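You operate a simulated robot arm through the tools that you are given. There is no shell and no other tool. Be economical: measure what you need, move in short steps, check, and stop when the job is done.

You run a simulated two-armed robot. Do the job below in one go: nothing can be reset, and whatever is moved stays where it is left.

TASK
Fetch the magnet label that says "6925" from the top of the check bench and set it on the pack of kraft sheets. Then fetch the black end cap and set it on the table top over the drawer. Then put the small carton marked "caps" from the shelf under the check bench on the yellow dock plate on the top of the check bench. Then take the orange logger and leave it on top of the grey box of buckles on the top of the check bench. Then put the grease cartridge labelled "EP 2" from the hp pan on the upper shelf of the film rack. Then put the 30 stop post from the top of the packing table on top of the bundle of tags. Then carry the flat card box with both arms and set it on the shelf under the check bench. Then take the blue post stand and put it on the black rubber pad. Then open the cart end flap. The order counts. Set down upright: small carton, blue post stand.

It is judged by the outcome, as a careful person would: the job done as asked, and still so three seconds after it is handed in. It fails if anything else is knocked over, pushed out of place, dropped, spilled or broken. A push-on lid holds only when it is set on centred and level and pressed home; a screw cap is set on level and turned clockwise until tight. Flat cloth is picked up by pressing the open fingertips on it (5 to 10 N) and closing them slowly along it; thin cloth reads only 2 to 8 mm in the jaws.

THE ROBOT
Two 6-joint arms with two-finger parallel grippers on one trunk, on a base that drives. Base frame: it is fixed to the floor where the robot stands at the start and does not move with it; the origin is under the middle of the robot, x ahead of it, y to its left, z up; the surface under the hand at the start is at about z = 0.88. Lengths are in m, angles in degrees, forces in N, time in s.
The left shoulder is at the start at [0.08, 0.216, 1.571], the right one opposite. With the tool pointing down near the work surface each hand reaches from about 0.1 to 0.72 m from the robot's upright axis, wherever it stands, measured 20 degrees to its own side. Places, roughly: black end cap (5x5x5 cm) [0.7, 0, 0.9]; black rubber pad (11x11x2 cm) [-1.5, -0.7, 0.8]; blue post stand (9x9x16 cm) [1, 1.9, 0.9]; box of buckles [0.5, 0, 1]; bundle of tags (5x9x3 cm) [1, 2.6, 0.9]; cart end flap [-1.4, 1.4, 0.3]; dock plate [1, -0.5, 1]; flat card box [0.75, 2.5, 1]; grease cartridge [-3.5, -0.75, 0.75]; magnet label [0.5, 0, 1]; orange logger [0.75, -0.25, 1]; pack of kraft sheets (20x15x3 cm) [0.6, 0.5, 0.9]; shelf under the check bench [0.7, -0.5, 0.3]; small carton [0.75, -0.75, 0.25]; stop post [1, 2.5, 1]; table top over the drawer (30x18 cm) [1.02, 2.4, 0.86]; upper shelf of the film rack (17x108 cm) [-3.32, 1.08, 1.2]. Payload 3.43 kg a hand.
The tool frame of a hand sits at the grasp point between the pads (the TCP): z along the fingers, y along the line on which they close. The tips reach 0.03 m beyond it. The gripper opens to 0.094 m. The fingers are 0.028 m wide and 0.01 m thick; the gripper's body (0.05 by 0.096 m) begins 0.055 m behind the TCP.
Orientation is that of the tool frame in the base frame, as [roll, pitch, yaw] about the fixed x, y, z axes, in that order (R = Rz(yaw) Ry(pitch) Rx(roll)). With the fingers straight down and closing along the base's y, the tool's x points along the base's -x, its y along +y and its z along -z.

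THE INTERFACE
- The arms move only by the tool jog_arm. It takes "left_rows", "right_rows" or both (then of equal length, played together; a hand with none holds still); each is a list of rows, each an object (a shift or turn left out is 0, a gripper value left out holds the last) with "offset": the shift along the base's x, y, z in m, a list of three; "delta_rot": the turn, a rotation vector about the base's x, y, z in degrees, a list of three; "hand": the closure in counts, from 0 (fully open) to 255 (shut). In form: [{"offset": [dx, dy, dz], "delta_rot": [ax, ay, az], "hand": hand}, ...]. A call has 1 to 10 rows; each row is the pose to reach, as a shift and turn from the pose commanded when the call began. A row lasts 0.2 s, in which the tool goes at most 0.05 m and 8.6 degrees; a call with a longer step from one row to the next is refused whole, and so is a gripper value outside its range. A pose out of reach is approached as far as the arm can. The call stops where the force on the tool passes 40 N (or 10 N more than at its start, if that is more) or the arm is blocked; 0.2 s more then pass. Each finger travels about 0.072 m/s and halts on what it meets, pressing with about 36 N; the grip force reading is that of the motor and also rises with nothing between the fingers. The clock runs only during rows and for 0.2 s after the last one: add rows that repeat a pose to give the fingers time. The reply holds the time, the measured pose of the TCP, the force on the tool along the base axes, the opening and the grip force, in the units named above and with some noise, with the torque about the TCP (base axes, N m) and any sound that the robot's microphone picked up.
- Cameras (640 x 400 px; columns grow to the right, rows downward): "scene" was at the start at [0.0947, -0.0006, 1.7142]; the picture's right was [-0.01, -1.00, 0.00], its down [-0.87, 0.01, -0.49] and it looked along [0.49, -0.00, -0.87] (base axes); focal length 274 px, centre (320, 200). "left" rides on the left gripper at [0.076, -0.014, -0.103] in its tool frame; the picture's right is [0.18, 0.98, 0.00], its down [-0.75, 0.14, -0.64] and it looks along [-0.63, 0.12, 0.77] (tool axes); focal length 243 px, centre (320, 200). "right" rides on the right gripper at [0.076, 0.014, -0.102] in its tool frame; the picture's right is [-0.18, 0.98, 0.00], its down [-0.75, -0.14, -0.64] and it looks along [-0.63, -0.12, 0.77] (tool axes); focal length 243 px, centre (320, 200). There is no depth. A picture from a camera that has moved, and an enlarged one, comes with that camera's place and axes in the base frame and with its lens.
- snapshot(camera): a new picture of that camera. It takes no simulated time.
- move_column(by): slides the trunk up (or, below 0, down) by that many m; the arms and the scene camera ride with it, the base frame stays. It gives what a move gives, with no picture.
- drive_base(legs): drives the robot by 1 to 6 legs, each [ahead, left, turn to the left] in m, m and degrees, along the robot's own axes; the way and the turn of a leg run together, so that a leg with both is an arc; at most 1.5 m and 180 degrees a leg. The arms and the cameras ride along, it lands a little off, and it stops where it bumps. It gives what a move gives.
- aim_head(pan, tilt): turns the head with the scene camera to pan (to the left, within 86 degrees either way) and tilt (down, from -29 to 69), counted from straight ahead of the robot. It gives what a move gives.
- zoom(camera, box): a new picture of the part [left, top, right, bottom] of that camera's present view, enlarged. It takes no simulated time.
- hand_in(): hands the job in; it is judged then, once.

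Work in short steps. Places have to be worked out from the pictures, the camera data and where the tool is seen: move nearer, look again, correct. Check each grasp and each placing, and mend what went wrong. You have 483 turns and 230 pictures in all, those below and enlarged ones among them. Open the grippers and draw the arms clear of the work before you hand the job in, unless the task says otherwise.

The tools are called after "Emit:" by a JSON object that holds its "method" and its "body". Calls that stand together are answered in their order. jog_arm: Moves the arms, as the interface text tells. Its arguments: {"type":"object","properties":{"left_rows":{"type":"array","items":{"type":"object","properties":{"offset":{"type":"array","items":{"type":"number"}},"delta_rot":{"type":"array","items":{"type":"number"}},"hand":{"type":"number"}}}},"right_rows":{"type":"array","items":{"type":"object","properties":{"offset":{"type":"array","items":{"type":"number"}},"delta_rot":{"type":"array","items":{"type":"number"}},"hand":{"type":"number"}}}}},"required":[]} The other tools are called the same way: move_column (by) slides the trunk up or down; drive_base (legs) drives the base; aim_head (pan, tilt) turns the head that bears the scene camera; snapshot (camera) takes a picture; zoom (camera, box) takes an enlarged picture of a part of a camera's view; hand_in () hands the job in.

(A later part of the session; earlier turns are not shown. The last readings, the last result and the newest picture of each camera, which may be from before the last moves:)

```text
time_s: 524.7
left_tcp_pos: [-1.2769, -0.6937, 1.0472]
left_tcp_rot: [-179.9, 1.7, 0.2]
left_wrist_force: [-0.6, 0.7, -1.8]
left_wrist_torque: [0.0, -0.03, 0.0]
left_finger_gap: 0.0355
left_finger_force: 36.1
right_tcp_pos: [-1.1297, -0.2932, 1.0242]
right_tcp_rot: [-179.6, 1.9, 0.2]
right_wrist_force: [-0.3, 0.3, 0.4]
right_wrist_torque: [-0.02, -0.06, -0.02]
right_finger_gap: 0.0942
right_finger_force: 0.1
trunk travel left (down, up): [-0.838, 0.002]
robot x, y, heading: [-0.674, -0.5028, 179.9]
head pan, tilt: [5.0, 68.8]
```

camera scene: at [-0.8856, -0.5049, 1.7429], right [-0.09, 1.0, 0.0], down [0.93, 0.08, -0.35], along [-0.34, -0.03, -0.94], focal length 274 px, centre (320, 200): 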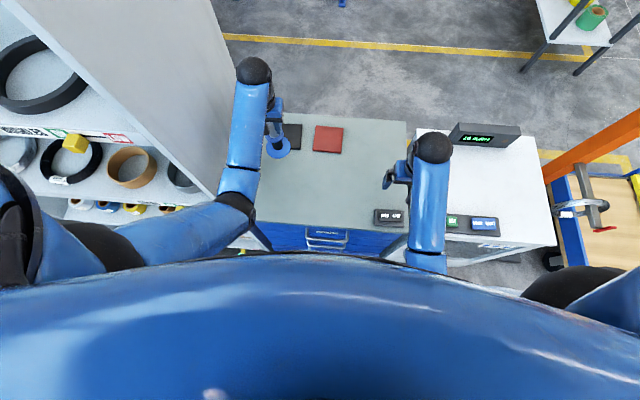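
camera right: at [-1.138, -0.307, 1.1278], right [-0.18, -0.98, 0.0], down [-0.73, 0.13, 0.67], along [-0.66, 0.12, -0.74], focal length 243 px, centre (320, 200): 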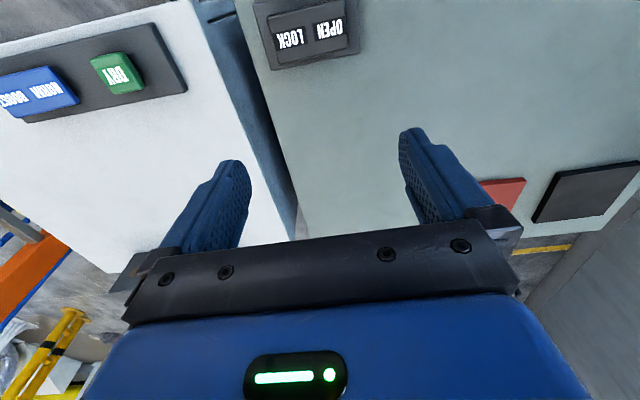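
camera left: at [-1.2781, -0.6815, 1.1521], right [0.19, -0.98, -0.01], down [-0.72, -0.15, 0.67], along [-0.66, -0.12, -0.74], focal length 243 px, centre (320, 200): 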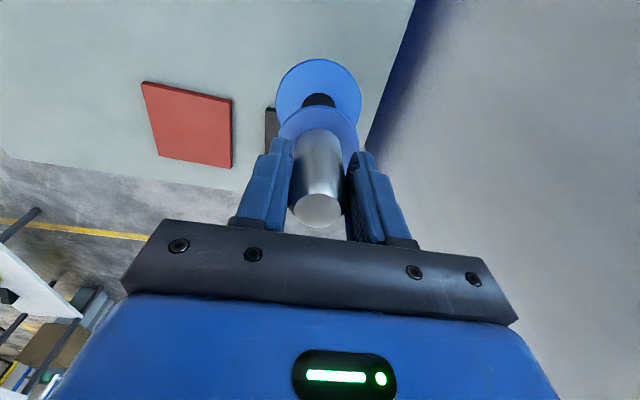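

Moved freely. Check the lean again and the surroundings.

Emit:
{"method": "drive_base", "body": {"legs": [[-0.08, 0, 0]]}}

Emit:
{"method": "aim_head", "body": {"pan": 10, "tilt": 55}}

Emit:
{"method": "snapshot", "body": {"camera": "scene"}}

```text
time_s: 525.7
left_tcp_pos: [-1.1764, -0.693, 1.0593]
left_tcp_rot: [-179.8, 2.9, 0.2]
left_wrist_force: [-1.0, 0.4, -2.6]
left_wrist_torque: [-0.01, -0.08, -0.01]
left_finger_gap: 0.0354
left_finger_force: 36.3
right_tcp_pos: [-1.0307, -0.2928, 1.0339]
right_tcp_rot: [-179.7, 3.2, 0.3]
right_wrist_force: [-0.2, -0.1, 0.1]
right_wrist_torque: [-0.02, -0.07, 0.0]
right_finger_gap: 0.0942
right_finger_force: 0.1
trunk travel left (down, up): [-0.838, 0.002]
robot x, y, heading: [-0.5955, -0.5001, 179.9]
head pan, tilt: [5.0, 68.8]
```

```text
time_s: 526.5
left_tcp_pos: [-1.1576, -0.6938, 1.07]
left_tcp_rot: [-179.7, 4.1, 0.1]
left_wrist_force: [-0.2, 0.0, -1.8]
left_wrist_torque: [-0.05, -0.05, -0.02]
left_finger_gap: 0.0356
left_finger_force: 36.1
right_tcp_pos: [-1.0123, -0.2931, 1.0431]
right_tcp_rot: [-179.6, 4.4, 0.3]
right_wrist_force: [0.3, -0.1, -0.8]
right_wrist_torque: [0.01, 0.0, 0.01]
right_finger_gap: 0.0941
right_finger_force: 0.0
trunk travel left (down, up): [-0.838, 0.002]
robot x, y, heading: [-0.5961, -0.505, 179.6]
head pan, tilt: [10.0, 55.0]
```

```text
85 pictures are left
camera scene: at [-0.7367, -0.5131, 1.7573], right [-0.17, 0.99, 0.0], down [0.82, 0.14, -0.55], along [-0.55, -0.1, -0.83], focal length 274 px, centre (320, 200)
```

scene: 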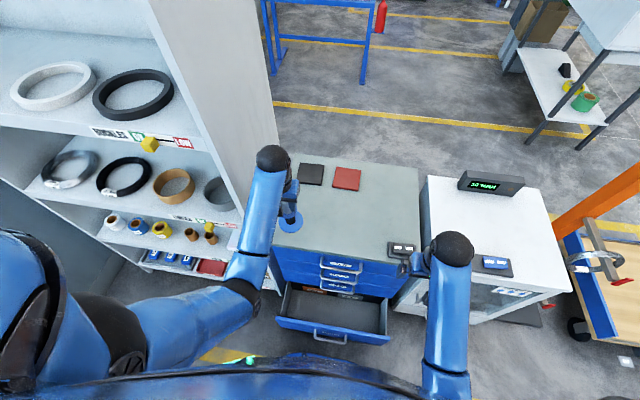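

The bottom drawer of the cabinet has been pulled open with the robot – the base is hooked on it. I look at it with the right hand camera before correcting.

Emit:
{"method": "snapshot", "body": {"camera": "right"}}

Emit:
{"method": "zoom", "body": {"camera": "scene", "box": [240, 230, 440, 380]}}

```text
84 pictures are left
camera right: at [-0.9283, -0.307, 1.1396], right [-0.18, -0.98, 0.01], down [-0.7, 0.13, 0.7], along [-0.69, 0.12, -0.72], focal length 243 px, centre (320, 200)
```

right: 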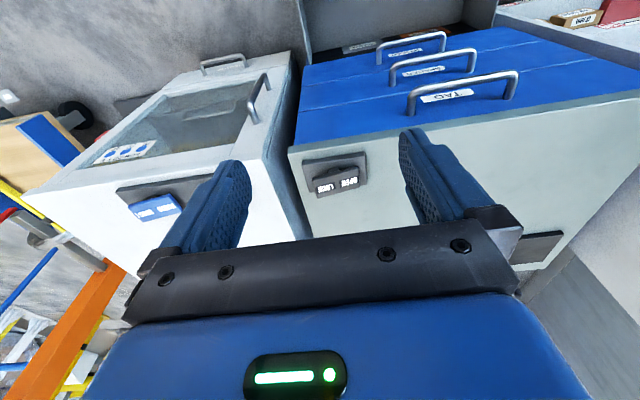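

```text
2.67 times, centred on (340, 305) of scene
camera zoom: at [-0.7367, -0.5131, 1.7573], right [-0.17, 0.99, 0.0], down [0.82, 0.14, -0.55], along [-0.55, -0.1, -0.83], focal length 731 px, centre (267, -80)
```

zoom: 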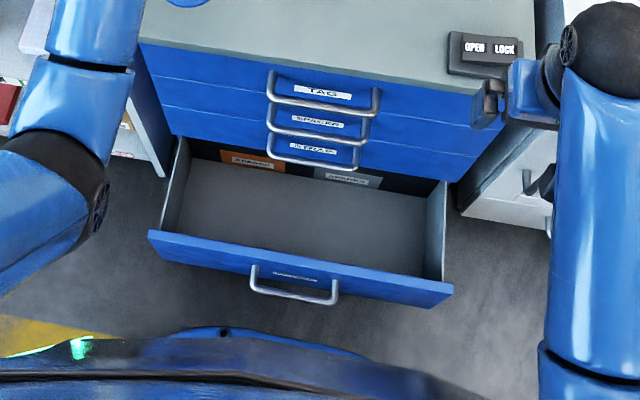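

The drawer is now separate from the base (gap visible), open about 0.19 m. I read the lean again with a no-op.

Emit:
{"method": "jog_arm", "body": {"right_rows": [{"offset": [0, 0, 0]}, {"offset": [0, 0, 0]}, {"offset": [0, 0, 0]}]}}

Emit:
{"method": "zoom", "body": {"camera": "scene", "box": [240, 230, 440, 380]}}

```text
time_s: 527.3
left_tcp_pos: [-1.1524, -0.693, 1.0721]
left_tcp_rot: [-179.7, 4.5, 0.1]
left_wrist_force: [-0.2, -0.3, -3.2]
left_wrist_torque: [0.01, -0.02, 0.0]
left_finger_gap: 0.0354
left_finger_force: 36.4
right_tcp_pos: [-1.0077, -0.2922, 1.0441]
right_tcp_rot: [-179.5, 4.6, 0.2]
right_wrist_force: [-0.7, 0.9, 0.9]
right_wrist_torque: [0.01, 0.0, 0.0]
right_finger_gap: 0.0939
right_finger_force: 0.0
trunk travel left (down, up): [-0.838, 0.002]
robot x, y, heading: [-0.5959, -0.5027, 179.4]
head pan, tilt: [10.0, 55.0]
```

```text
2.67 times, centred on (340, 305) of scene
camera zoom: at [-0.7302, -0.5133, 1.7578], right [-0.17, 0.99, 0.0], down [0.82, 0.14, -0.56], along [-0.55, -0.1, -0.83], focal length 731 px, centre (267, -80)
```

zoom: 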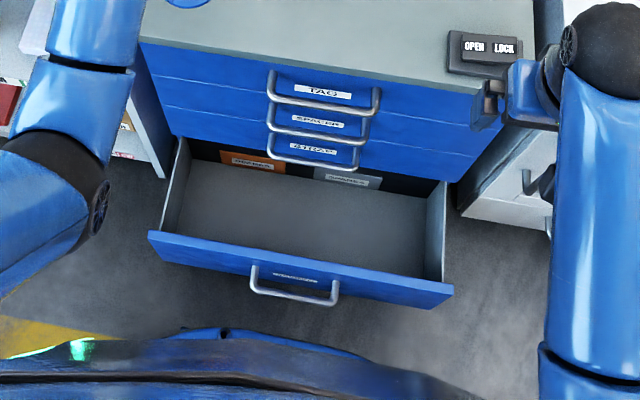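

The arms' pitch keeps drifting although nothing touches the hands. I wait with no-op rows to see whether it settles.

Emit:
{"method": "jog_arm", "body": {"right_rows": [{"offset": [0, 0, 0]}, {"offset": [0, 0, 0]}, {"offset": [0, 0, 0]}, {"offset": [0, 0, 0]}, {"offset": [0, 0, 0]}, {"offset": [0, 0, 0]}, {"offset": [0, 0, 0]}, {"offset": [0, 0, 0]}]}}

Emit:
{"method": "aim_head", "body": {"pan": 0, "tilt": 69}}

Emit:
{"method": "snapshot", "body": {"camera": "scene"}}

```text
time_s: 529.1
left_tcp_pos: [-1.1504, -0.6927, 1.073]
left_tcp_rot: [-179.8, 4.5, 0.1]
left_wrist_force: [0.2, -0.1, -1.7]
left_wrist_torque: [-0.01, -0.05, 0.01]
left_finger_gap: 0.0356
left_finger_force: 35.7
right_tcp_pos: [-1.0066, -0.2917, 1.0439]
right_tcp_rot: [-179.6, 4.6, 0.2]
right_wrist_force: [0.7, 0.1, 0.5]
right_wrist_torque: [0.0, -0.02, -0.01]
right_finger_gap: 0.0941
right_finger_force: 0.1
trunk travel left (down, up): [-0.838, 0.002]
robot x, y, heading: [-0.594, -0.5046, 179.8]
head pan, tilt: [10.0, 55.0]
```

```text
time_s: 529.8
left_tcp_pos: [-1.1508, -0.6939, 1.0733]
left_tcp_rot: [-179.8, 4.5, 0.2]
left_wrist_force: [0.0, -0.1, -1.9]
left_wrist_torque: [0.02, -0.03, 0.02]
left_finger_gap: 0.0354
left_finger_force: 36.1
right_tcp_pos: [-1.0077, -0.2917, 1.0438]
right_tcp_rot: [-179.6, 4.6, 0.2]
right_wrist_force: [-0.2, 0.5, -0.4]
right_wrist_torque: [-0.03, -0.01, 0.0]
right_finger_gap: 0.094
right_finger_force: 0.0
trunk travel left (down, up): [-0.838, 0.002]
robot x, y, heading: [-0.592, -0.4992, 179.9]
head pan, tilt: [0.0, 68.8]
```

```text
81 pictures are left
camera scene: at [-0.7111, -0.5008, 1.7429], right [0.01, 1.0, 0.0], down [0.94, -0.01, -0.35], along [-0.35, 0.0, -0.94], focal length 274 px, centre (320, 200)
```

scene: 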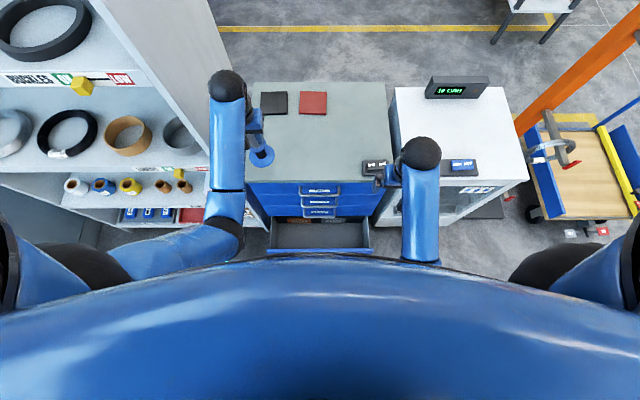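

Steady 4.5° lean. I test by driving ahead 0.08, which should only push the drawer back in, and watch the lean and drawer.

Emit:
{"method": "drive_base", "body": {"legs": [[0.08, 0, 0]]}}

Emit:
{"method": "aim_head", "body": {"pan": 10, "tilt": 58}}

Emit:
{"method": "snapshot", "body": {"camera": "scene"}}

```text
time_s: 530.9
left_tcp_pos: [-1.2026, -0.6937, 1.0847]
left_tcp_rot: [-179.8, 5.9, 0.1]
left_wrist_force: [0.6, 0.4, -1.2]
left_wrist_torque: [-0.06, -0.01, 0.01]
left_finger_gap: 0.0353
left_finger_force: 36.1
right_tcp_pos: [-1.0569, -0.2933, 1.0528]
right_tcp_rot: [-179.6, 5.9, 0.3]
right_wrist_force: [0.2, 0.1, 0.5]
right_wrist_torque: [0.0, 0.05, -0.01]
right_finger_gap: 0.0941
right_finger_force: 0.0
trunk travel left (down, up): [-0.838, 0.002]
robot x, y, heading: [-0.6694, -0.5053, 179.6]
head pan, tilt: [0.0, 68.8]
```

```text
time_s: 531.6
left_tcp_pos: [-1.2098, -0.692, 1.0786]
left_tcp_rot: [-179.7, 5.3, 0.2]
left_wrist_force: [1.8, -0.5, -1.4]
left_wrist_torque: [0.01, 0.0, 0.02]
left_finger_gap: 0.0355
left_finger_force: 36.1
right_tcp_pos: [-1.0676, -0.2931, 1.0486]
right_tcp_rot: [-179.7, 5.5, 0.2]
right_wrist_force: [-0.1, 0.5, 0.7]
right_wrist_torque: [0.0, 0.1, -0.01]
right_finger_gap: 0.0941
right_finger_force: 0.1
trunk travel left (down, up): [-0.838, 0.002]
robot x, y, heading: [-0.6708, -0.4999, 179.8]
head pan, tilt: [10.0, 58.0]
```

```text
80 pictures are left
camera scene: at [-0.7569, -0.5123, 1.7555], right [-0.17, 0.99, 0.0], down [0.83, 0.14, -0.54], along [-0.53, -0.09, -0.84], focal length 274 px, centre (320, 200)
```

scene: 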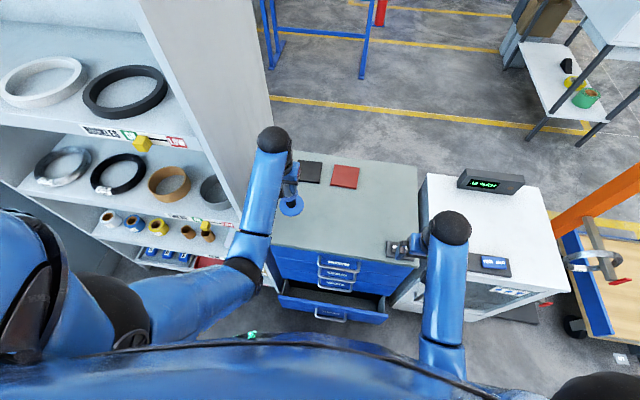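

The drawer tracks the base both ways, so some part of the base is hooked over its handle. I tilt the right hand's camera back to see the base front and the handle.

Emit:
{"method": "jog_arm", "body": {"right_rows": [{"delta_rot": [0, -8, 0]}, {"delta_rot": [0, -16, 0]}, {"delta_rot": [0, -24, 0]}, {"delta_rot": [0, -32, 0]}, {"delta_rot": [0, -38, 0]}]}}

Emit:
{"method": "snapshot", "body": {"camera": "right"}}

```text
time_s: 532.8
left_tcp_pos: [-1.2239, -0.6949, 1.0738]
left_tcp_rot: [-179.7, 4.6, 0.2]
left_wrist_force: [-0.8, -0.4, -3.4]
left_wrist_torque: [0.02, -0.02, 0.04]
left_finger_gap: 0.0354
left_finger_force: 36.0
right_tcp_pos: [-1.1208, -0.2945, 0.9294]
right_tcp_rot: [-179.8, -33.2, 0.4]
right_wrist_force: [-0.4, 1.4, -0.1]
right_wrist_torque: [-0.01, -0.03, 0.0]
right_finger_gap: 0.0937
right_finger_force: 0.1
right hand out of reach, approached as far as the arm can: row 1, 2, 3, 4, 5
trunk travel left (down, up): [-0.838, 0.002]
robot x, y, heading: [-0.6709, -0.501, 179.8]
head pan, tilt: [10.0, 58.0]
```

```text
79 pictures are left
camera right: at [-1.1128, -0.3098, 1.0586], right [-0.15, -0.98, -0.1], down [-0.98, 0.13, 0.13], along [-0.11, 0.12, -0.99], focal length 243 px, centre (320, 200)
```

right: 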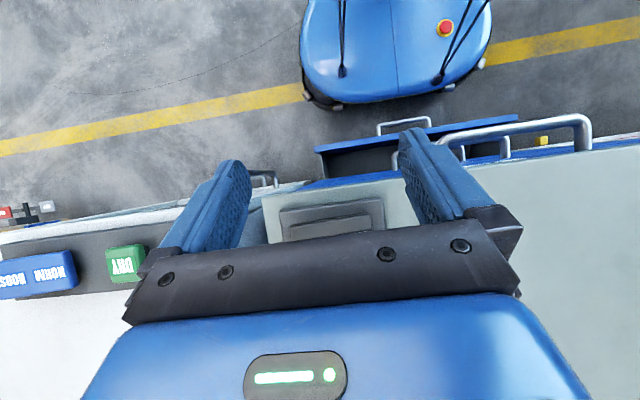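

The base sits with its front on the drawer's handle bar (that explains the lean and the two-way drag). Safest: push the drawer nearly shut by driving ahead, then slide sideways off the bar. First restore the right hand and pull it in.

Emit:
{"method": "jog_arm", "body": {"right_rows": [{"offset": [0.03, 0, 0.02], "delta_rot": [0, 8, 0]}, {"offset": [0.06, 0, 0.04], "delta_rot": [0, 16, 0]}, {"offset": [0.1, 0, 0.06], "delta_rot": [0, 24, 0]}, {"offset": [0.14, 0, 0.08], "delta_rot": [0, 33, 0]}, {"offset": [0.18, 0, 0.09], "delta_rot": [0, 33, 0]}]}}

Emit:
{"method": "drive_base", "body": {"legs": [[0.09, 0, 0]]}}

Emit:
{"method": "snapshot", "body": {"camera": "scene"}}

```text
refused: row 4 steps farther than a row can; nothing moved
```

```text
time_s: 533.9
left_tcp_pos: [-1.2945, -0.6916, 1.0826]
left_tcp_rot: [-179.7, 5.4, 0.2]
left_wrist_force: [0.8, 0.9, -1.3]
left_wrist_torque: [0.03, 0.04, 0.01]
left_finger_gap: 0.0353
left_finger_force: 36.1
right_tcp_pos: [-1.1948, -0.2932, 0.9385]
right_tcp_rot: [-179.7, -32.3, 0.2]
right_wrist_force: [1.3, 0.4, -0.4]
right_wrist_torque: [0.01, 0.07, 0.02]
right_finger_gap: 0.094
right_finger_force: 0.1
trunk travel left (down, up): [-0.838, 0.002]
robot x, y, heading: [-0.7618, -0.4982, 179.7]
head pan, tilt: [10.0, 58.0]
```

```text
78 pictures are left
camera scene: at [-0.8373, -0.5119, 1.7561], right [-0.17, 0.99, 0.0], down [0.83, 0.14, -0.54], along [-0.54, -0.09, -0.84], focal length 274 px, centre (320, 200)
```

scene: 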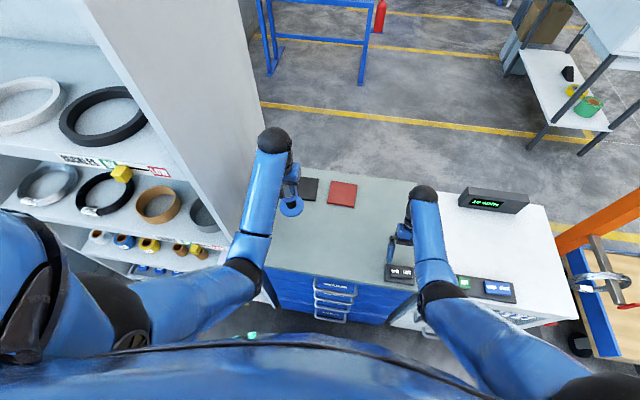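

Drawer is nearly shut. Restore the right hand with smaller steps.

Emit:
{"method": "jog_arm", "body": {"right_rows": [{"offset": [0.02, 0, 0.02], "delta_rot": [0, 8, 0]}, {"offset": [0.05, 0, 0.04], "delta_rot": [0, 16, 0]}, {"offset": [0.08, 0, 0.06], "delta_rot": [0, 24, 0]}, {"offset": [0.11, 0, 0.075], "delta_rot": [0, 32, 0]}, {"offset": [0.15, 0, 0.085], "delta_rot": [0, 32, 0]}]}}

Emit:
{"method": "zoom", "body": {"camera": "scene", "box": [230, 230, 430, 350]}}

```text
time_s: 535.1
left_tcp_pos: [-1.3057, -0.6912, 1.0755]
left_tcp_rot: [-179.7, 4.9, 0.2]
left_wrist_force: [-0.7, -0.1, -1.9]
left_wrist_torque: [0.02, -0.04, 0.03]
left_finger_gap: 0.0353
left_finger_force: 35.9
right_tcp_pos: [-1.0543, -0.2904, 1.0149]
right_tcp_rot: [-179.6, -0.8, 0.2]
right_wrist_force: [-0.1, 0.1, 0.9]
right_wrist_torque: [-0.01, -0.02, 0.0]
right_finger_gap: 0.0941
right_finger_force: 0.0
right hand out of reach, approached as far as the arm can: row 1, 2
trunk travel left (down, up): [-0.838, 0.002]
robot x, y, heading: [-0.7593, -0.4998, 179.5]
head pan, tilt: [10.0, 58.0]
```

```text
3.20 times, centred on (330, 290) of scene
camera zoom: at [-0.8573, -0.5116, 1.7547], right [-0.17, 0.99, 0.0], down [0.84, 0.14, -0.53], along [-0.52, -0.09, -0.85], focal length 878 px, centre (288, -88)
```

zoom: 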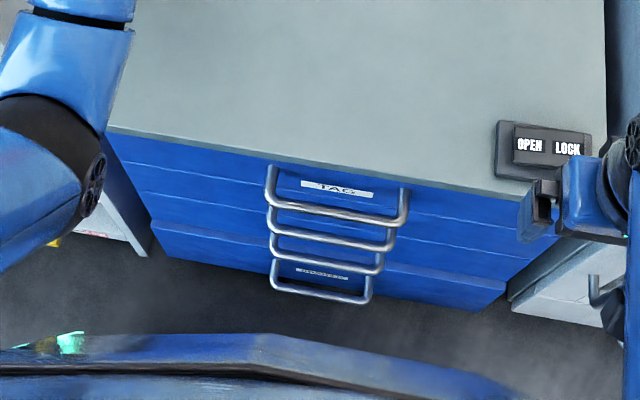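

Drawer open only ~3 cm. Push it fully shut (0.028 ahead) and slide right 0.4 off the bar.

Emit:
{"method": "drive_base", "body": {"legs": [[0.028, 0, 0], [0, -0.4, 0]]}}

Emit:
{"method": "snapshot", "body": {"camera": "scene"}}

```text
time_s: 536.8
left_tcp_pos: [-1.3445, -0.6463, 1.0776]
left_tcp_rot: [179.4, 4.8, -5.6]
left_wrist_force: [-0.1, 1.3, -1.5]
left_wrist_torque: [-0.09, -0.01, 0.01]
left_finger_gap: 0.0352
left_finger_force: 36.4
right_tcp_pos: [-1.0559, -0.2717, 1.011]
right_tcp_rot: [179.6, -0.8, -5.2]
right_wrist_force: [-0.4, 1.1, 0.5]
right_wrist_torque: [-0.1, -0.02, -0.01]
right_finger_gap: 0.094
right_finger_force: 0.1
trunk travel left (down, up): [-0.838, 0.002]
robot x, y, heading: [-0.7834, -0.5208, 174.3]
head pan, tilt: [10.0, 58.0]
stopped in leg 2: the robot was blocked; the commanded pose is now the measured one
```

```text
76 pictures are left
camera scene: at [-0.8852, -0.5007, 1.7543], right [-0.07, 1.0, -0.01], down [0.85, 0.05, -0.53], along [-0.53, -0.05, -0.85], focal length 274 px, centre (320, 200)
```

scene: 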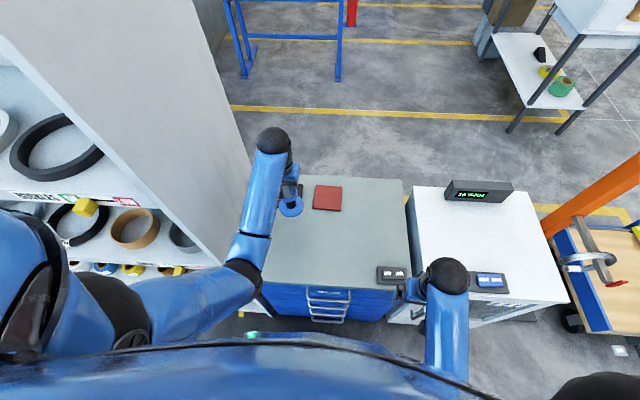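

The base is caught on the handle sideways too. Since it is stable here, I first place the stand with empty-jolt risk avoided: level the tool (−4.8°) and reach for the pad.

Emit:
{"method": "jog_arm", "body": {"left_rows": [{"offset": [0, 0, -0.02], "delta_rot": [0, -2.4, 0]}, {"offset": [-0.03, -0.01, -0.045], "delta_rot": [0, -4.8, 0]}, {"offset": [-0.06, -0.02, -0.05], "delta_rot": [0, -4.8, 0]}, {"offset": [-0.09, -0.032, -0.055], "delta_rot": [0, -4.8, 0]}]}}

Emit:
{"method": "snapshot", "body": {"camera": "left"}}

Emit:
{"method": "snapshot", "body": {"camera": "scene"}}

```text
time_s: 537.8
left_tcp_pos: [-1.433, -0.6981, 1.0188]
left_tcp_rot: [-179.2, 0.2, -5.3]
left_wrist_force: [0.0, -0.3, -2.2]
left_wrist_torque: [0.0, -0.02, -0.01]
left_finger_gap: 0.0356
left_finger_force: 35.7
right_tcp_pos: [-1.0556, -0.2898, 1.0161]
right_tcp_rot: [-179.6, -0.9, -5.2]
right_wrist_force: [-0.4, -0.8, 0.6]
right_wrist_torque: [-0.01, -0.02, 0.0]
right_finger_gap: 0.0939
right_finger_force: 0.0
trunk travel left (down, up): [-0.838, 0.002]
robot x, y, heading: [-0.7834, -0.52, 174.1]
head pan, tilt: [10.0, 58.0]
```

```text
75 pictures are left
camera left: at [-1.3552, -0.6937, 1.1209], right [0.09, -1.0, -0.01], down [-0.76, -0.08, 0.64], along [-0.64, -0.05, -0.77], focal length 243 px, centre (320, 200)
```

left: 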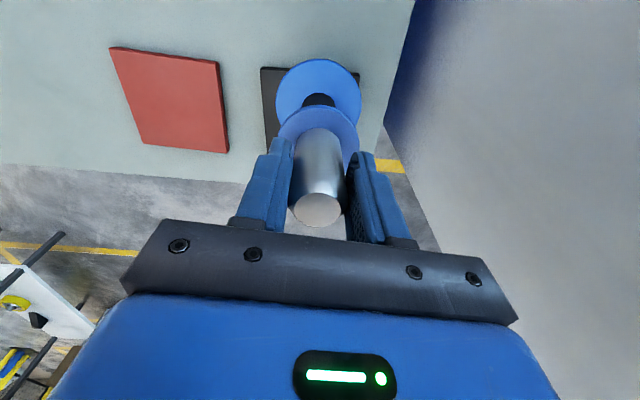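

```text
74 pictures are left
camera scene: at [-0.8847, -0.5299, 1.7545], right [-0.07, 1.0, 0.0], down [0.85, 0.06, -0.53], along [-0.53, -0.04, -0.85], focal length 274 px, centre (320, 200)
```

scene: 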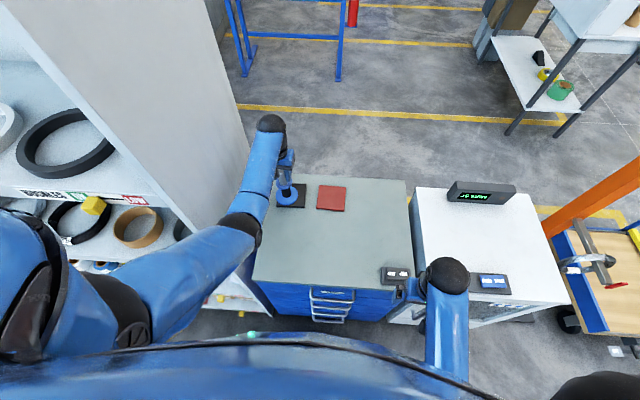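

Pad front edge x≈−1.425, y −0.63…−0.741. Target TCP [-1.483, -0.687].

Emit:
{"method": "jog_arm", "body": {"left_rows": [{"offset": [-0.025, 0.006, -0.005]}, {"offset": [-0.05, 0.011, -0.01]}, {"offset": [-0.05, 0.011, -0.03]}]}}

Emit:
{"method": "snapshot", "body": {"camera": "left"}}

Emit:
{"method": "zoom", "body": {"camera": "scene", "box": [220, 130, 380, 250]}}

```text
time_s: 538.6
left_tcp_pos: [-1.4821, -0.685, 0.9935]
left_tcp_rot: [-179.3, 0.1, -5.2]
left_wrist_force: [0.4, -0.7, -1.5]
left_wrist_torque: [0.03, -0.02, -0.04]
left_finger_gap: 0.0355
left_finger_force: 36.3
right_tcp_pos: [-1.0549, -0.2899, 1.0158]
right_tcp_rot: [-179.5, -0.7, -5.2]
right_wrist_force: [-0.6, -0.1, 0.5]
right_wrist_torque: [0.02, -0.01, -0.02]
right_finger_gap: 0.0938
right_finger_force: 0.1
trunk travel left (down, up): [-0.838, 0.002]
robot x, y, heading: [-0.7817, -0.5211, 174.2]
head pan, tilt: [10.0, 58.0]
```

```text
73 pictures are left
camera left: at [-1.4038, -0.6806, 1.0941], right [0.09, -1.0, -0.01], down [-0.76, -0.08, 0.64], along [-0.64, -0.05, -0.77], focal length 243 px, centre (320, 200)
```

left: 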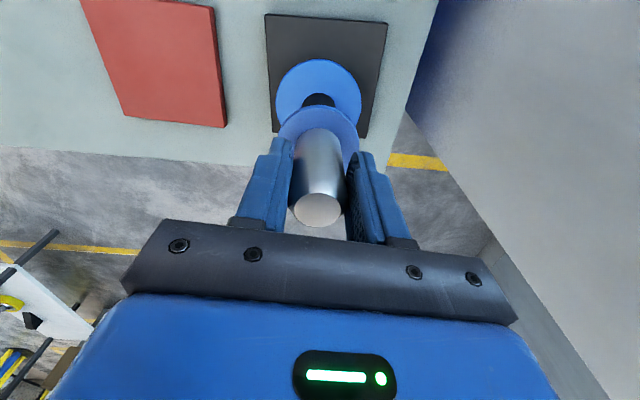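

```text
3.33 times, centred on (300, 190) of scene
camera zoom: at [-0.8825, -0.5275, 1.7546], right [-0.07, 1.0, 0.0], down [0.85, 0.06, -0.53], along [-0.53, -0.04, -0.85], focal length 914 px, centre (387, 233)
```

zoom: 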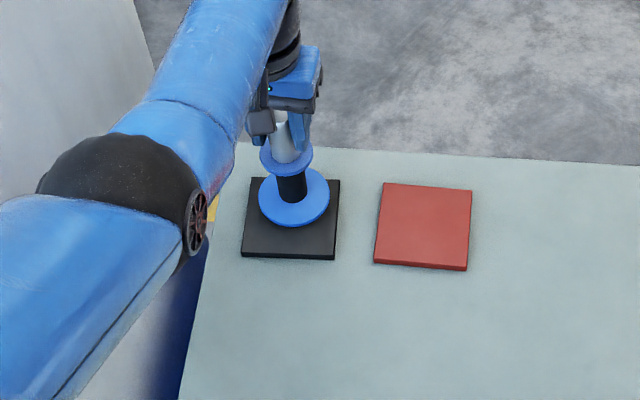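

Nearly centred ([-1.475, -0.686] is the pad centre). Shift +6 mm and lower gently.

Emit:
{"method": "jog_arm", "body": {"left_rows": [{"offset": [0.006, -0.001, -0.01]}, {"offset": [0.006, -0.001, -0.018]}, {"offset": [0.006, -0.001, -0.022]}, {"offset": [0.006, -0.001, -0.025]}]}}

```text
time_s: 539.7
left_tcp_pos: [-1.4808, -0.6818, 0.9784]
left_tcp_rot: [-179.3, 1.1, -5.3]
left_wrist_force: [11.1, 2.8, 25.3]
left_wrist_torque: [0.13, -0.53, 0.02]
left_finger_gap: 0.0357
left_finger_force: 35.6
right_tcp_pos: [-1.0509, -0.2858, 1.0158]
right_tcp_rot: [-179.7, -0.4, -5.2]
right_wrist_force: [0.1, 0.7, 0.1]
right_wrist_torque: [-0.03, 0.01, 0.0]
right_finger_gap: 0.094
right_finger_force: 0.1
trunk travel left (down, up): [-0.838, 0.002]
robot x, y, heading: [-0.7803, -0.5208, 174.4]
head pan, tilt: [10.0, 58.0]
stopped in row 4 (left hand): the force on the tool passed its limit at 40 N (the readings are from after the stop); the commanded pose is now the measured one
```

Contact earlier than expected (pad top ≈0.836). Raise 5 mm, level again, and check.

Emit:
{"method": "jog_arm", "body": {"left_rows": [{"offset": [0.003, -0.002, 0.006], "delta_rot": [0, -1, 0]}, {"offset": [0.003, -0.002, 0.006], "delta_rot": [0, -1, 0]}]}}

Emit:
{"method": "zoom", "body": {"camera": "scene", "box": [240, 150, 340, 230]}}

```text
time_s: 540.3
left_tcp_pos: [-1.4787, -0.6856, 0.9788]
left_tcp_rot: [-179.3, 0.1, -5.4]
left_wrist_force: [-3.8, 2.6, 2.2]
left_wrist_torque: [0.33, 0.8, -0.12]
left_finger_gap: 0.0353
left_finger_force: 36.2
right_tcp_pos: [-1.0544, -0.2853, 1.0146]
right_tcp_rot: [-179.7, -0.6, -5.2]
right_wrist_force: [0.9, -0.1, -0.5]
right_wrist_torque: [-0.02, -0.01, 0.0]
right_finger_gap: 0.0939
right_finger_force: 0.0
trunk travel left (down, up): [-0.838, 0.002]
robot x, y, heading: [-0.7829, -0.5217, 174.0]
head pan, tilt: [10.0, 58.0]
```

```text
5.00 times, centred on (290, 190) of scene
camera zoom: at [-0.8816, -0.5234, 1.7545], right [-0.07, 1.0, 0.0], down [0.85, 0.06, -0.53], along [-0.53, -0.04, -0.85], focal length 1371 px, centre (470, 250)
```

zoom: 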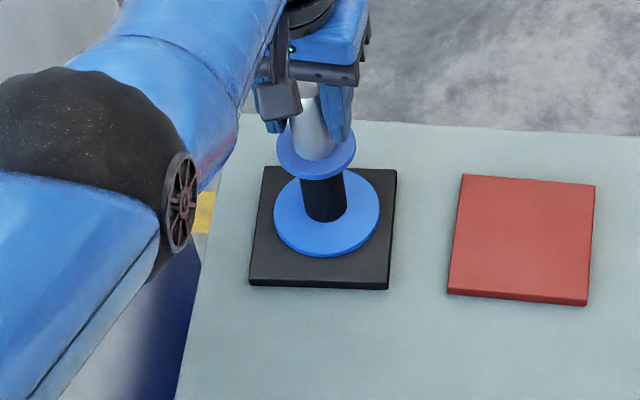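

Stand sits flat within the pad. Open slowly and retreat horizontally along the finger plane.

Emit:
{"method": "jog_arm", "body": {"left_rows": [{"hand": 140}, {"hand": 90}, {"hand": 30}, {"hand": 0}, {"offset": [0, 0, 0.004], "hand": 0}, {"offset": [0.04, -0.004, 0.006]}, {"offset": [0.08, -0.008, 0.008]}, {"offset": [0.12, -0.012, 0.01]}]}}

Emit:
{"method": "snapshot", "body": {"camera": "left"}}

Emit:
{"method": "zoom", "body": {"camera": "scene", "box": [240, 150, 340, 230]}}

```text
time_s: 542.1
left_tcp_pos: [-1.3591, -0.6993, 0.9881]
left_tcp_rot: [-179.2, -0.1, -5.3]
left_wrist_force: [-0.7, 0.1, 0.1]
left_wrist_torque: [-0.01, 0.02, 0.03]
left_finger_gap: 0.094
left_finger_force: 0.1
right_tcp_pos: [-1.0526, -0.288, 1.0159]
right_tcp_rot: [-179.6, -0.6, -5.2]
right_wrist_force: [0.3, -0.2, 0.6]
right_wrist_torque: [0.0, 0.0, -0.01]
right_finger_gap: 0.094
right_finger_force: 0.0
trunk travel left (down, up): [-0.838, 0.002]
robot x, y, heading: [-0.7818, -0.5221, 174.4]
head pan, tilt: [10.0, 58.0]
```

```text
70 pictures are left
camera left: at [-1.2821, -0.695, 1.0909], right [0.09, -1.0, -0.01], down [-0.76, -0.08, 0.64], along [-0.64, -0.05, -0.77], focal length 243 px, centre (320, 200)
```

left: 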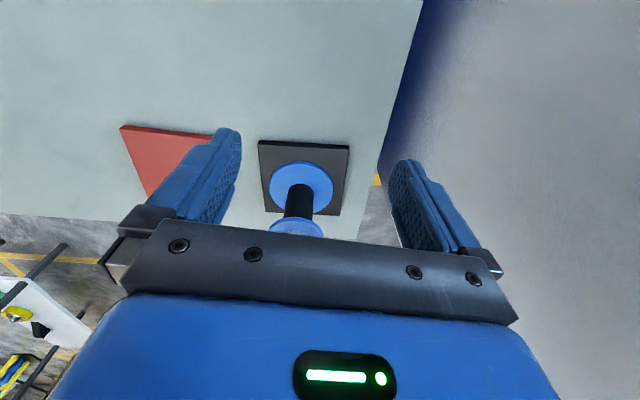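

```text
5.00 times, centred on (290, 190) of scene
camera zoom: at [-0.8809, -0.5248, 1.7548], right [-0.07, 1.0, 0.0], down [0.85, 0.06, -0.53], along [-0.53, -0.04, -0.85], focal length 1371 px, centre (470, 250)
```

zoom: 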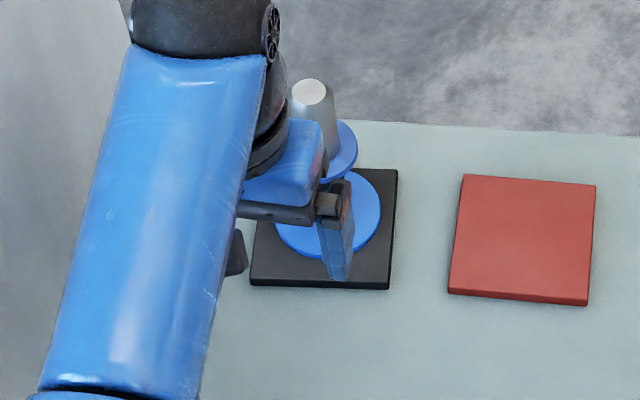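

The blue post stand stands upright on the black pad. Now free the base: first pull the left hand in, then back away gradually, watching the drawer.

Emit:
{"method": "jog_arm", "body": {"left_rows": [{"offset": [0.045, 0, 0.01]}, {"offset": [0.09, 0, 0.02]}, {"offset": [0.135, 0, 0.025]}, {"offset": [0.18, 0, 0.025]}, {"offset": [0.22, 0, 0.025]}]}}

Emit:
{"method": "drive_base", "body": {"legs": [[0, 0, 5.5]]}}

Emit:
{"method": "drive_base", "body": {"legs": [[-0.12, 0, 0]]}}

Emit:
{"method": "aim_head", "body": {"pan": 0, "tilt": 62}}

Emit:
{"method": "snapshot", "body": {"camera": "scene"}}

```text
time_s: 543.3
left_tcp_pos: [-1.138, -0.6972, 1.016]
left_tcp_rot: [-179.3, 0.0, -5.3]
left_wrist_force: [-0.5, -0.1, 0.1]
left_wrist_torque: [0.01, 0.03, 0.03]
left_finger_gap: 0.0939
left_finger_force: 0.2
right_tcp_pos: [-1.0523, -0.2876, 1.0158]
right_tcp_rot: [-179.7, -0.7, -5.1]
right_wrist_force: [-0.1, -0.2, 0.8]
right_wrist_torque: [0.02, -0.01, 0.0]
right_finger_gap: 0.094
right_finger_force: 0.0
trunk travel left (down, up): [-0.838, 0.002]
robot x, y, heading: [-0.7843, -0.522, 174.4]
head pan, tilt: [10.0, 58.0]
```

```text
time_s: 544.2
left_tcp_pos: [-1.1222, -0.7296, 1.016]
left_tcp_rot: [-179.2, -0.2, 0.2]
left_wrist_force: [-0.7, 0.0, 0.7]
left_wrist_torque: [0.01, -0.03, 0.02]
left_finger_gap: 0.0942
left_finger_force: 0.1
right_tcp_pos: [-1.0757, -0.3123, 1.0155]
right_tcp_rot: [-179.7, -0.7, 0.3]
right_wrist_force: [0.1, -0.6, 0.4]
right_wrist_torque: [-0.02, -0.01, 0.01]
right_finger_gap: 0.0942
right_finger_force: 0.0
trunk travel left (down, up): [-0.838, 0.002]
robot x, y, heading: [-0.7828, -0.5213, 179.7]
head pan, tilt: [10.0, 58.0]
```

```text
time_s: 545.4
left_tcp_pos: [-1.0067, -0.7315, 1.0125]
left_tcp_rot: [-179.2, -0.3, 0.1]
left_wrist_force: [-0.6, -0.3, -0.4]
left_wrist_torque: [0.0, -0.04, 0.02]
left_finger_gap: 0.0939
left_finger_force: 0.0
right_tcp_pos: [-0.9612, -0.3145, 1.0146]
right_tcp_rot: [-179.7, -1.0, 0.3]
right_wrist_force: [0.6, 0.2, -0.1]
right_wrist_torque: [0.0, 0.0, -0.01]
right_finger_gap: 0.0938
right_finger_force: 0.0
trunk travel left (down, up): [-0.838, 0.002]
robot x, y, heading: [-0.6648, -0.5219, 179.8]
head pan, tilt: [10.0, 58.0]
```

```text
time_s: 546.2
left_tcp_pos: [-1.0038, -0.7322, 1.0147]
left_tcp_rot: [-179.2, -0.1, 0.1]
left_wrist_force: [-0.4, -0.2, -0.9]
left_wrist_torque: [0.01, -0.03, 0.0]
left_finger_gap: 0.0941
left_finger_force: 0.0
right_tcp_pos: [-0.9579, -0.315, 1.0154]
right_tcp_rot: [-179.7, -0.8, 0.3]
right_wrist_force: [1.1, 0.3, 0.1]
right_wrist_torque: [0.01, -0.01, 0.03]
right_finger_gap: 0.0941
right_finger_force: 0.1
trunk travel left (down, up): [-0.838, 0.002]
robot x, y, heading: [-0.6634, -0.5245, 179.7]
head pan, tilt: [0.0, 62.0]
```

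```text
68 pictures are left
camera scene: at [-0.7612, -0.5228, 1.7499], right [0.01, 1.0, 0.0], down [0.88, -0.01, -0.47], along [-0.47, 0.0, -0.88], focal length 274 px, centre (320, 200)
```

scene: 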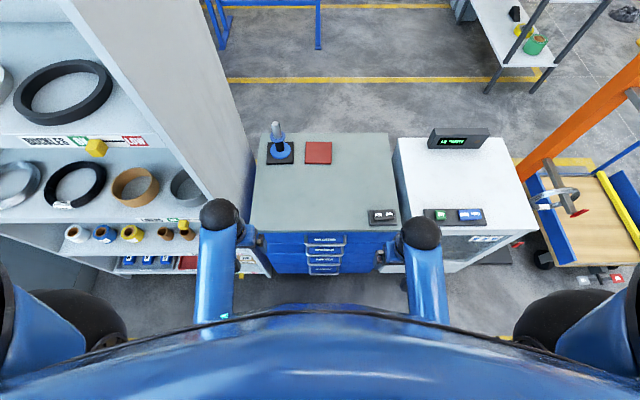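

The drawer stayed shut this time and the lean is gone. Zoom to check the drawer and the stand.

Emit:
{"method": "zoom", "body": {"camera": "scene", "box": [230, 110, 410, 290]}}

```text
2.22 times, centred on (320, 200) of scene
camera zoom: at [-0.7612, -0.5228, 1.7499], right [0.01, 1.0, 0.0], down [0.88, -0.01, -0.47], along [-0.47, 0.0, -0.88], focal length 610 px, centre (320, 200)
```

zoom: 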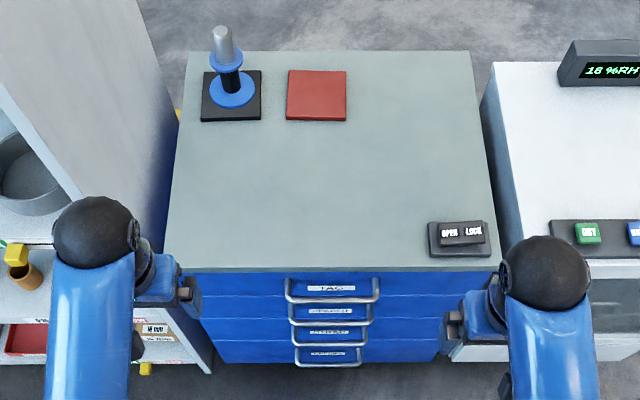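

Drawer shut, stand upright. Now the cart: back off, slide right and look at it.

Emit:
{"method": "drive_base", "body": {"legs": [[-0.28, 0, 0], [0, -1.1, 0], [0, -1.1, 0]]}}

Emit:
{"method": "aim_head", "body": {"pan": 10, "tilt": 45}}

Emit:
{"method": "snapshot", "body": {"camera": "scene"}}

```text
time_s: 558.5
left_tcp_pos: [-0.6997, 1.4559, 1.016]
left_tcp_rot: [-179.2, -0.1, -0.9]
left_wrist_force: [0.5, 0.8, 0.7]
left_wrist_torque: [0.03, 0.01, -0.03]
left_finger_gap: 0.0939
left_finger_force: 0.0
right_tcp_pos: [-0.6465, 1.8726, 1.0157]
right_tcp_rot: [-179.5, -0.7, -0.8]
right_wrist_force: [-0.3, 0.2, -0.2]
right_wrist_torque: [-0.02, -0.02, 0.0]
right_finger_gap: 0.0938
right_finger_force: 0.1
trunk travel left (down, up): [-0.838, 0.002]
robot x, y, heading: [-0.3583, 1.6571, 178.5]
head pan, tilt: [0.0, 62.0]
```

```text
time_s: 559.3
left_tcp_pos: [-0.7002, 1.4567, 1.015]
left_tcp_rot: [-179.2, -0.1, -0.9]
left_wrist_force: [-0.3, 0.3, -0.3]
left_wrist_torque: [0.02, 0.03, 0.01]
left_finger_gap: 0.094
left_finger_force: 0.1
right_tcp_pos: [-0.6468, 1.873, 1.0152]
right_tcp_rot: [-179.6, -0.7, -0.8]
right_wrist_force: [1.2, -1.0, -0.5]
right_wrist_torque: [0.0, -0.01, -0.01]
right_finger_gap: 0.0939
right_finger_force: 0.1
trunk travel left (down, up): [-0.838, 0.002]
robot x, y, heading: [-0.3588, 1.6572, 178.5]
head pan, tilt: [10.0, 45.0]
```

```text
66 pictures are left
camera scene: at [-0.4691, 1.6478, 1.7717], right [-0.15, 0.99, 0.0], down [0.7, 0.1, -0.71], along [-0.7, -0.1, -0.71], focal length 274 px, centre (320, 200)
```

scene: 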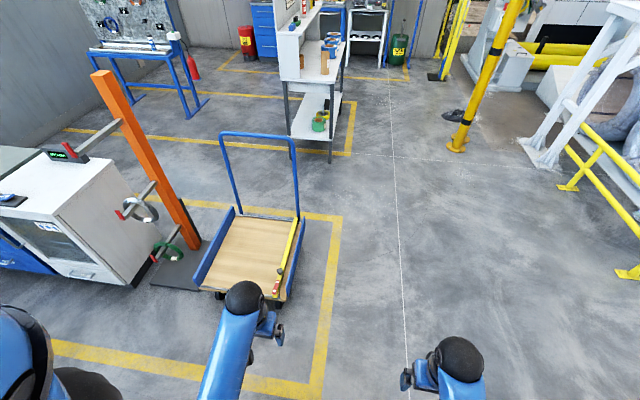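

Emit:
{"method": "zoom", "body": {"camera": "scene", "box": [190, 120, 330, 310]}}

```text
2.11 times, centred on (260, 215) of scene
camera zoom: at [-0.4691, 1.6478, 1.7717], right [-0.15, 0.99, 0.0], down [0.7, 0.1, -0.71], along [-0.7, -0.1, -0.71], focal length 577 px, centre (446, 168)
```

zoom: 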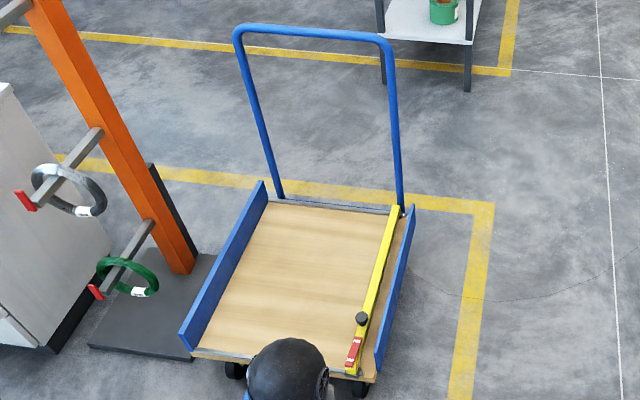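

I go round to the +y end of the cart, facing the flap.

Emit:
{"method": "drive_base", "body": {"legs": [[0, -0.75, 1.5], [1.05, 0, 0], [0, 0, 90]]}}

Emit:
{"method": "aim_head", "body": {"pan": 0, "tilt": 50}}

Emit:
{"method": "snapshot", "body": {"camera": "scene"}}

```text
time_s: 572.2
left_tcp_pos: [-1.1947, 2.069, 1.0156]
left_tcp_rot: [-179.3, 0.0, 89.3]
left_wrist_force: [-0.6, 0.1, -0.5]
left_wrist_torque: [0.04, -0.01, 0.02]
left_finger_gap: 0.0939
left_finger_force: 0.0
right_tcp_pos: [-1.6116, 2.1205, 1.0162]
right_tcp_rot: [-179.7, -0.7, 89.5]
right_wrist_force: [0.7, -1.4, -0.5]
right_wrist_torque: [0.04, 0.01, -0.01]
right_finger_gap: 0.0941
right_finger_force: 0.0
trunk travel left (down, up): [-0.838, 0.002]
robot x, y, heading: [-1.3957, 2.413, -91.0]
head pan, tilt: [10.0, 45.0]
```

```text
time_s: 572.9
left_tcp_pos: [-1.1955, 2.0679, 1.0148]
left_tcp_rot: [-179.2, -0.1, 89.4]
left_wrist_force: [-0.5, 0.1, 0.0]
left_wrist_torque: [0.0, 0.0, 0.04]
left_finger_gap: 0.0942
left_finger_force: 0.1
right_tcp_pos: [-1.6112, 2.1211, 1.0152]
right_tcp_rot: [-179.7, -0.6, 89.4]
right_wrist_force: [0.2, -0.1, 0.6]
right_wrist_torque: [0.0, 0.0, -0.01]
right_finger_gap: 0.0938
right_finger_force: 0.0
trunk travel left (down, up): [-0.838, 0.002]
robot x, y, heading: [-1.3985, 2.4107, -91.2]
head pan, tilt: [0.0, 50.0]
```

```text
64 pictures are left
camera scene: at [-1.4013, 2.3032, 1.7649], right [-1.0, 0.02, 0.0], down [0.02, 0.77, -0.64], along [-0.01, -0.64, -0.77], focal length 274 px, centre (320, 200)
```

scene: 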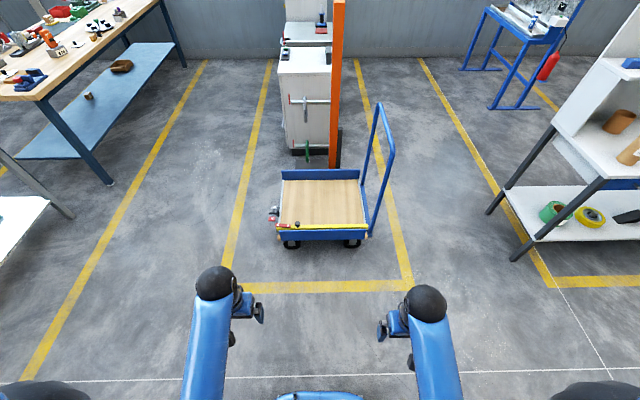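

Emit:
{"method": "zoom", "body": {"camera": "scene", "box": [250, 150, 410, 260]}}

```text
3.64 times, centred on (330, 205) of scene
camera zoom: at [-1.4013, 2.3032, 1.7649], right [-1.0, 0.02, 0.0], down [0.02, 0.77, -0.64], along [-0.01, -0.64, -0.77], focal length 997 px, centre (284, 182)
```

zoom: 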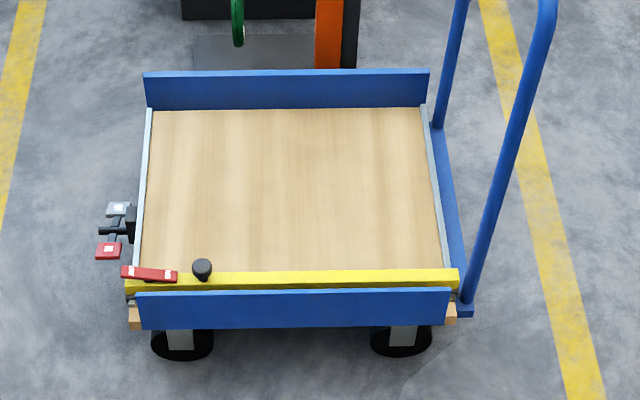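

There's a yellow bar with a black knob, a red catch at its +x end, and the blue flap. I move closer and lower the trunk to look in detail.

Emit:
{"method": "drive_base", "body": {"legs": [[0.25, 0, 1]]}}

Emit:
{"method": "move_column", "body": {"by": -0.4}}

Emit:
{"method": "aim_head", "body": {"pan": 0, "tilt": 50}}

Emit:
{"method": "snapshot", "body": {"camera": "scene"}}

Emit:
{"method": "snapshot", "body": {"camera": "left"}}

```text
time_s: 574.7
left_tcp_pos: [-1.1914, 1.8234, 1.0166]
left_tcp_rot: [-179.2, 0.1, 90.3]
left_wrist_force: [0.0, 0.3, 0.3]
left_wrist_torque: [0.01, -0.03, 0.01]
left_finger_gap: 0.0938
left_finger_force: 0.0
right_tcp_pos: [-1.6096, 1.87, 1.0166]
right_tcp_rot: [-179.7, -0.5, 90.3]
right_wrist_force: [-0.5, 1.3, 0.7]
right_wrist_torque: [-0.02, -0.01, 0.0]
right_finger_gap: 0.0941
right_finger_force: 0.1
trunk travel left (down, up): [-0.838, 0.002]
robot x, y, heading: [-1.4027, 2.1584, -90.1]
head pan, tilt: [0.0, 50.0]
```

```text
time_s: 578.5
left_tcp_pos: [-1.192, 1.8212, 0.6154]
left_tcp_rot: [-179.2, 0.0, 90.1]
left_wrist_force: [-0.4, -0.1, -0.6]
left_wrist_torque: [0.05, 0.0, 0.02]
left_finger_gap: 0.0942
left_finger_force: 0.1
right_tcp_pos: [-1.6081, 1.8662, 0.6155]
right_tcp_rot: [-179.7, -0.7, 90.3]
right_wrist_force: [0.4, -0.3, 1.0]
right_wrist_torque: [-0.02, -0.01, 0.0]
right_finger_gap: 0.0942
right_finger_force: 0.1
trunk travel left (down, up): [-0.438, 0.402]
robot x, y, heading: [-1.4015, 2.1583, -90.2]
head pan, tilt: [0.0, 50.0]
```

```text
time_s: 579.1
left_tcp_pos: [-1.192, 1.8203, 0.6146]
left_tcp_rot: [-179.2, -0.1, 90.2]
left_wrist_force: [0.1, -0.5, -0.3]
left_wrist_torque: [0.02, -0.04, -0.02]
left_finger_gap: 0.0942
left_finger_force: 0.0
right_tcp_pos: [-1.6092, 1.8664, 0.6153]
right_tcp_rot: [-179.7, -0.7, 90.3]
right_wrist_force: [-0.5, -0.7, -0.5]
right_wrist_torque: [0.02, -0.01, -0.02]
right_finger_gap: 0.094
right_finger_force: 0.0
trunk travel left (down, up): [-0.438, 0.402]
robot x, y, heading: [-1.4038, 2.1622, -90.3]
head pan, tilt: [0.0, 50.0]
```

```text
62 pictures are left
camera scene: at [-1.4029, 2.0521, 1.3649], right [-1.0, 0.0, 0.0], down [0.0, 0.77, -0.64], along [0.0, -0.64, -0.77], focal length 274 px, centre (320, 200)
```

scene: 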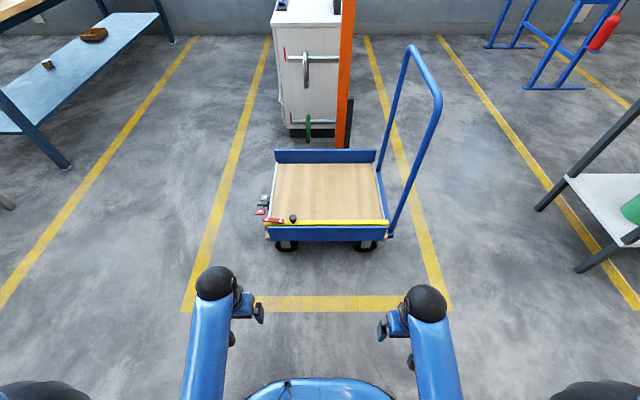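

```text
61 pictures are left
camera left: at [-1.2052, 1.8951, 0.7161], right [0.98, 0.19, -0.01], down [0.15, -0.75, 0.64], along [0.11, -0.63, -0.77], focal length 243 px, centre (320, 200)
```

left: 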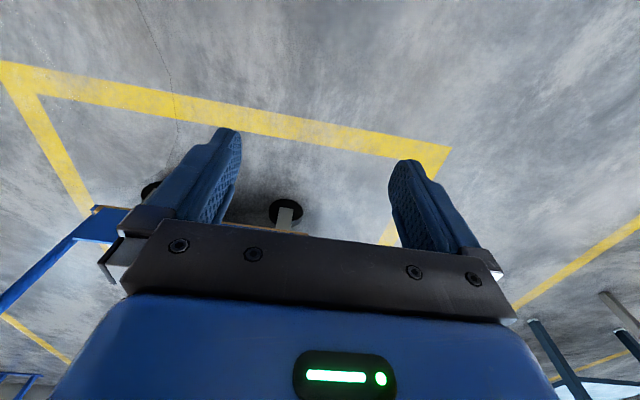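

Emit:
{"method": "zoom", "body": {"camera": "scene", "box": [245, 185, 325, 255]}}

Emit:
{"method": "zoom", "body": {"camera": "scene", "box": [310, 185, 410, 255]}}

```text
5.71 times, centred on (285, 220) of scene
camera zoom: at [-1.4029, 2.0521, 1.3649], right [-1.0, 0.0, 0.0], down [0.0, 0.77, -0.64], along [0.0, -0.64, -0.77], focal length 1567 px, centre (520, 86)
```

zoom: 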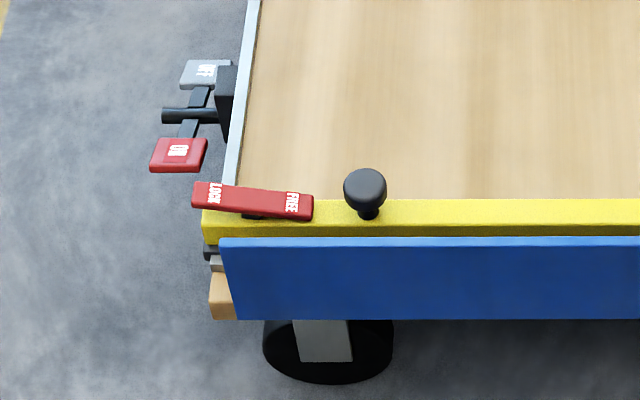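

```text
5.71 times, centred on (360, 220) of scene
camera zoom: at [-1.4029, 2.0521, 1.3649], right [-1.0, 0.0, 0.0], down [0.0, 0.77, -0.64], along [0.0, -0.64, -0.77], focal length 1567 px, centre (91, 86)
```

zoom: 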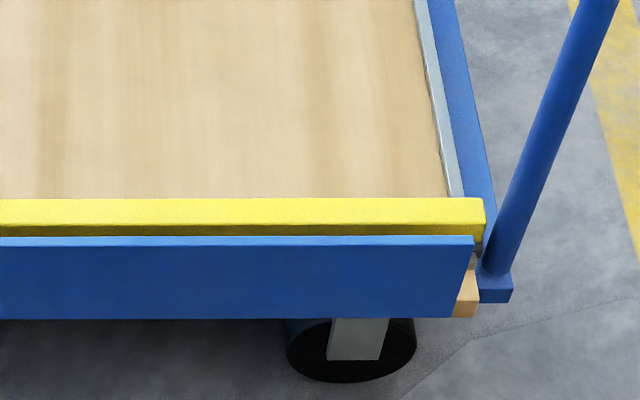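

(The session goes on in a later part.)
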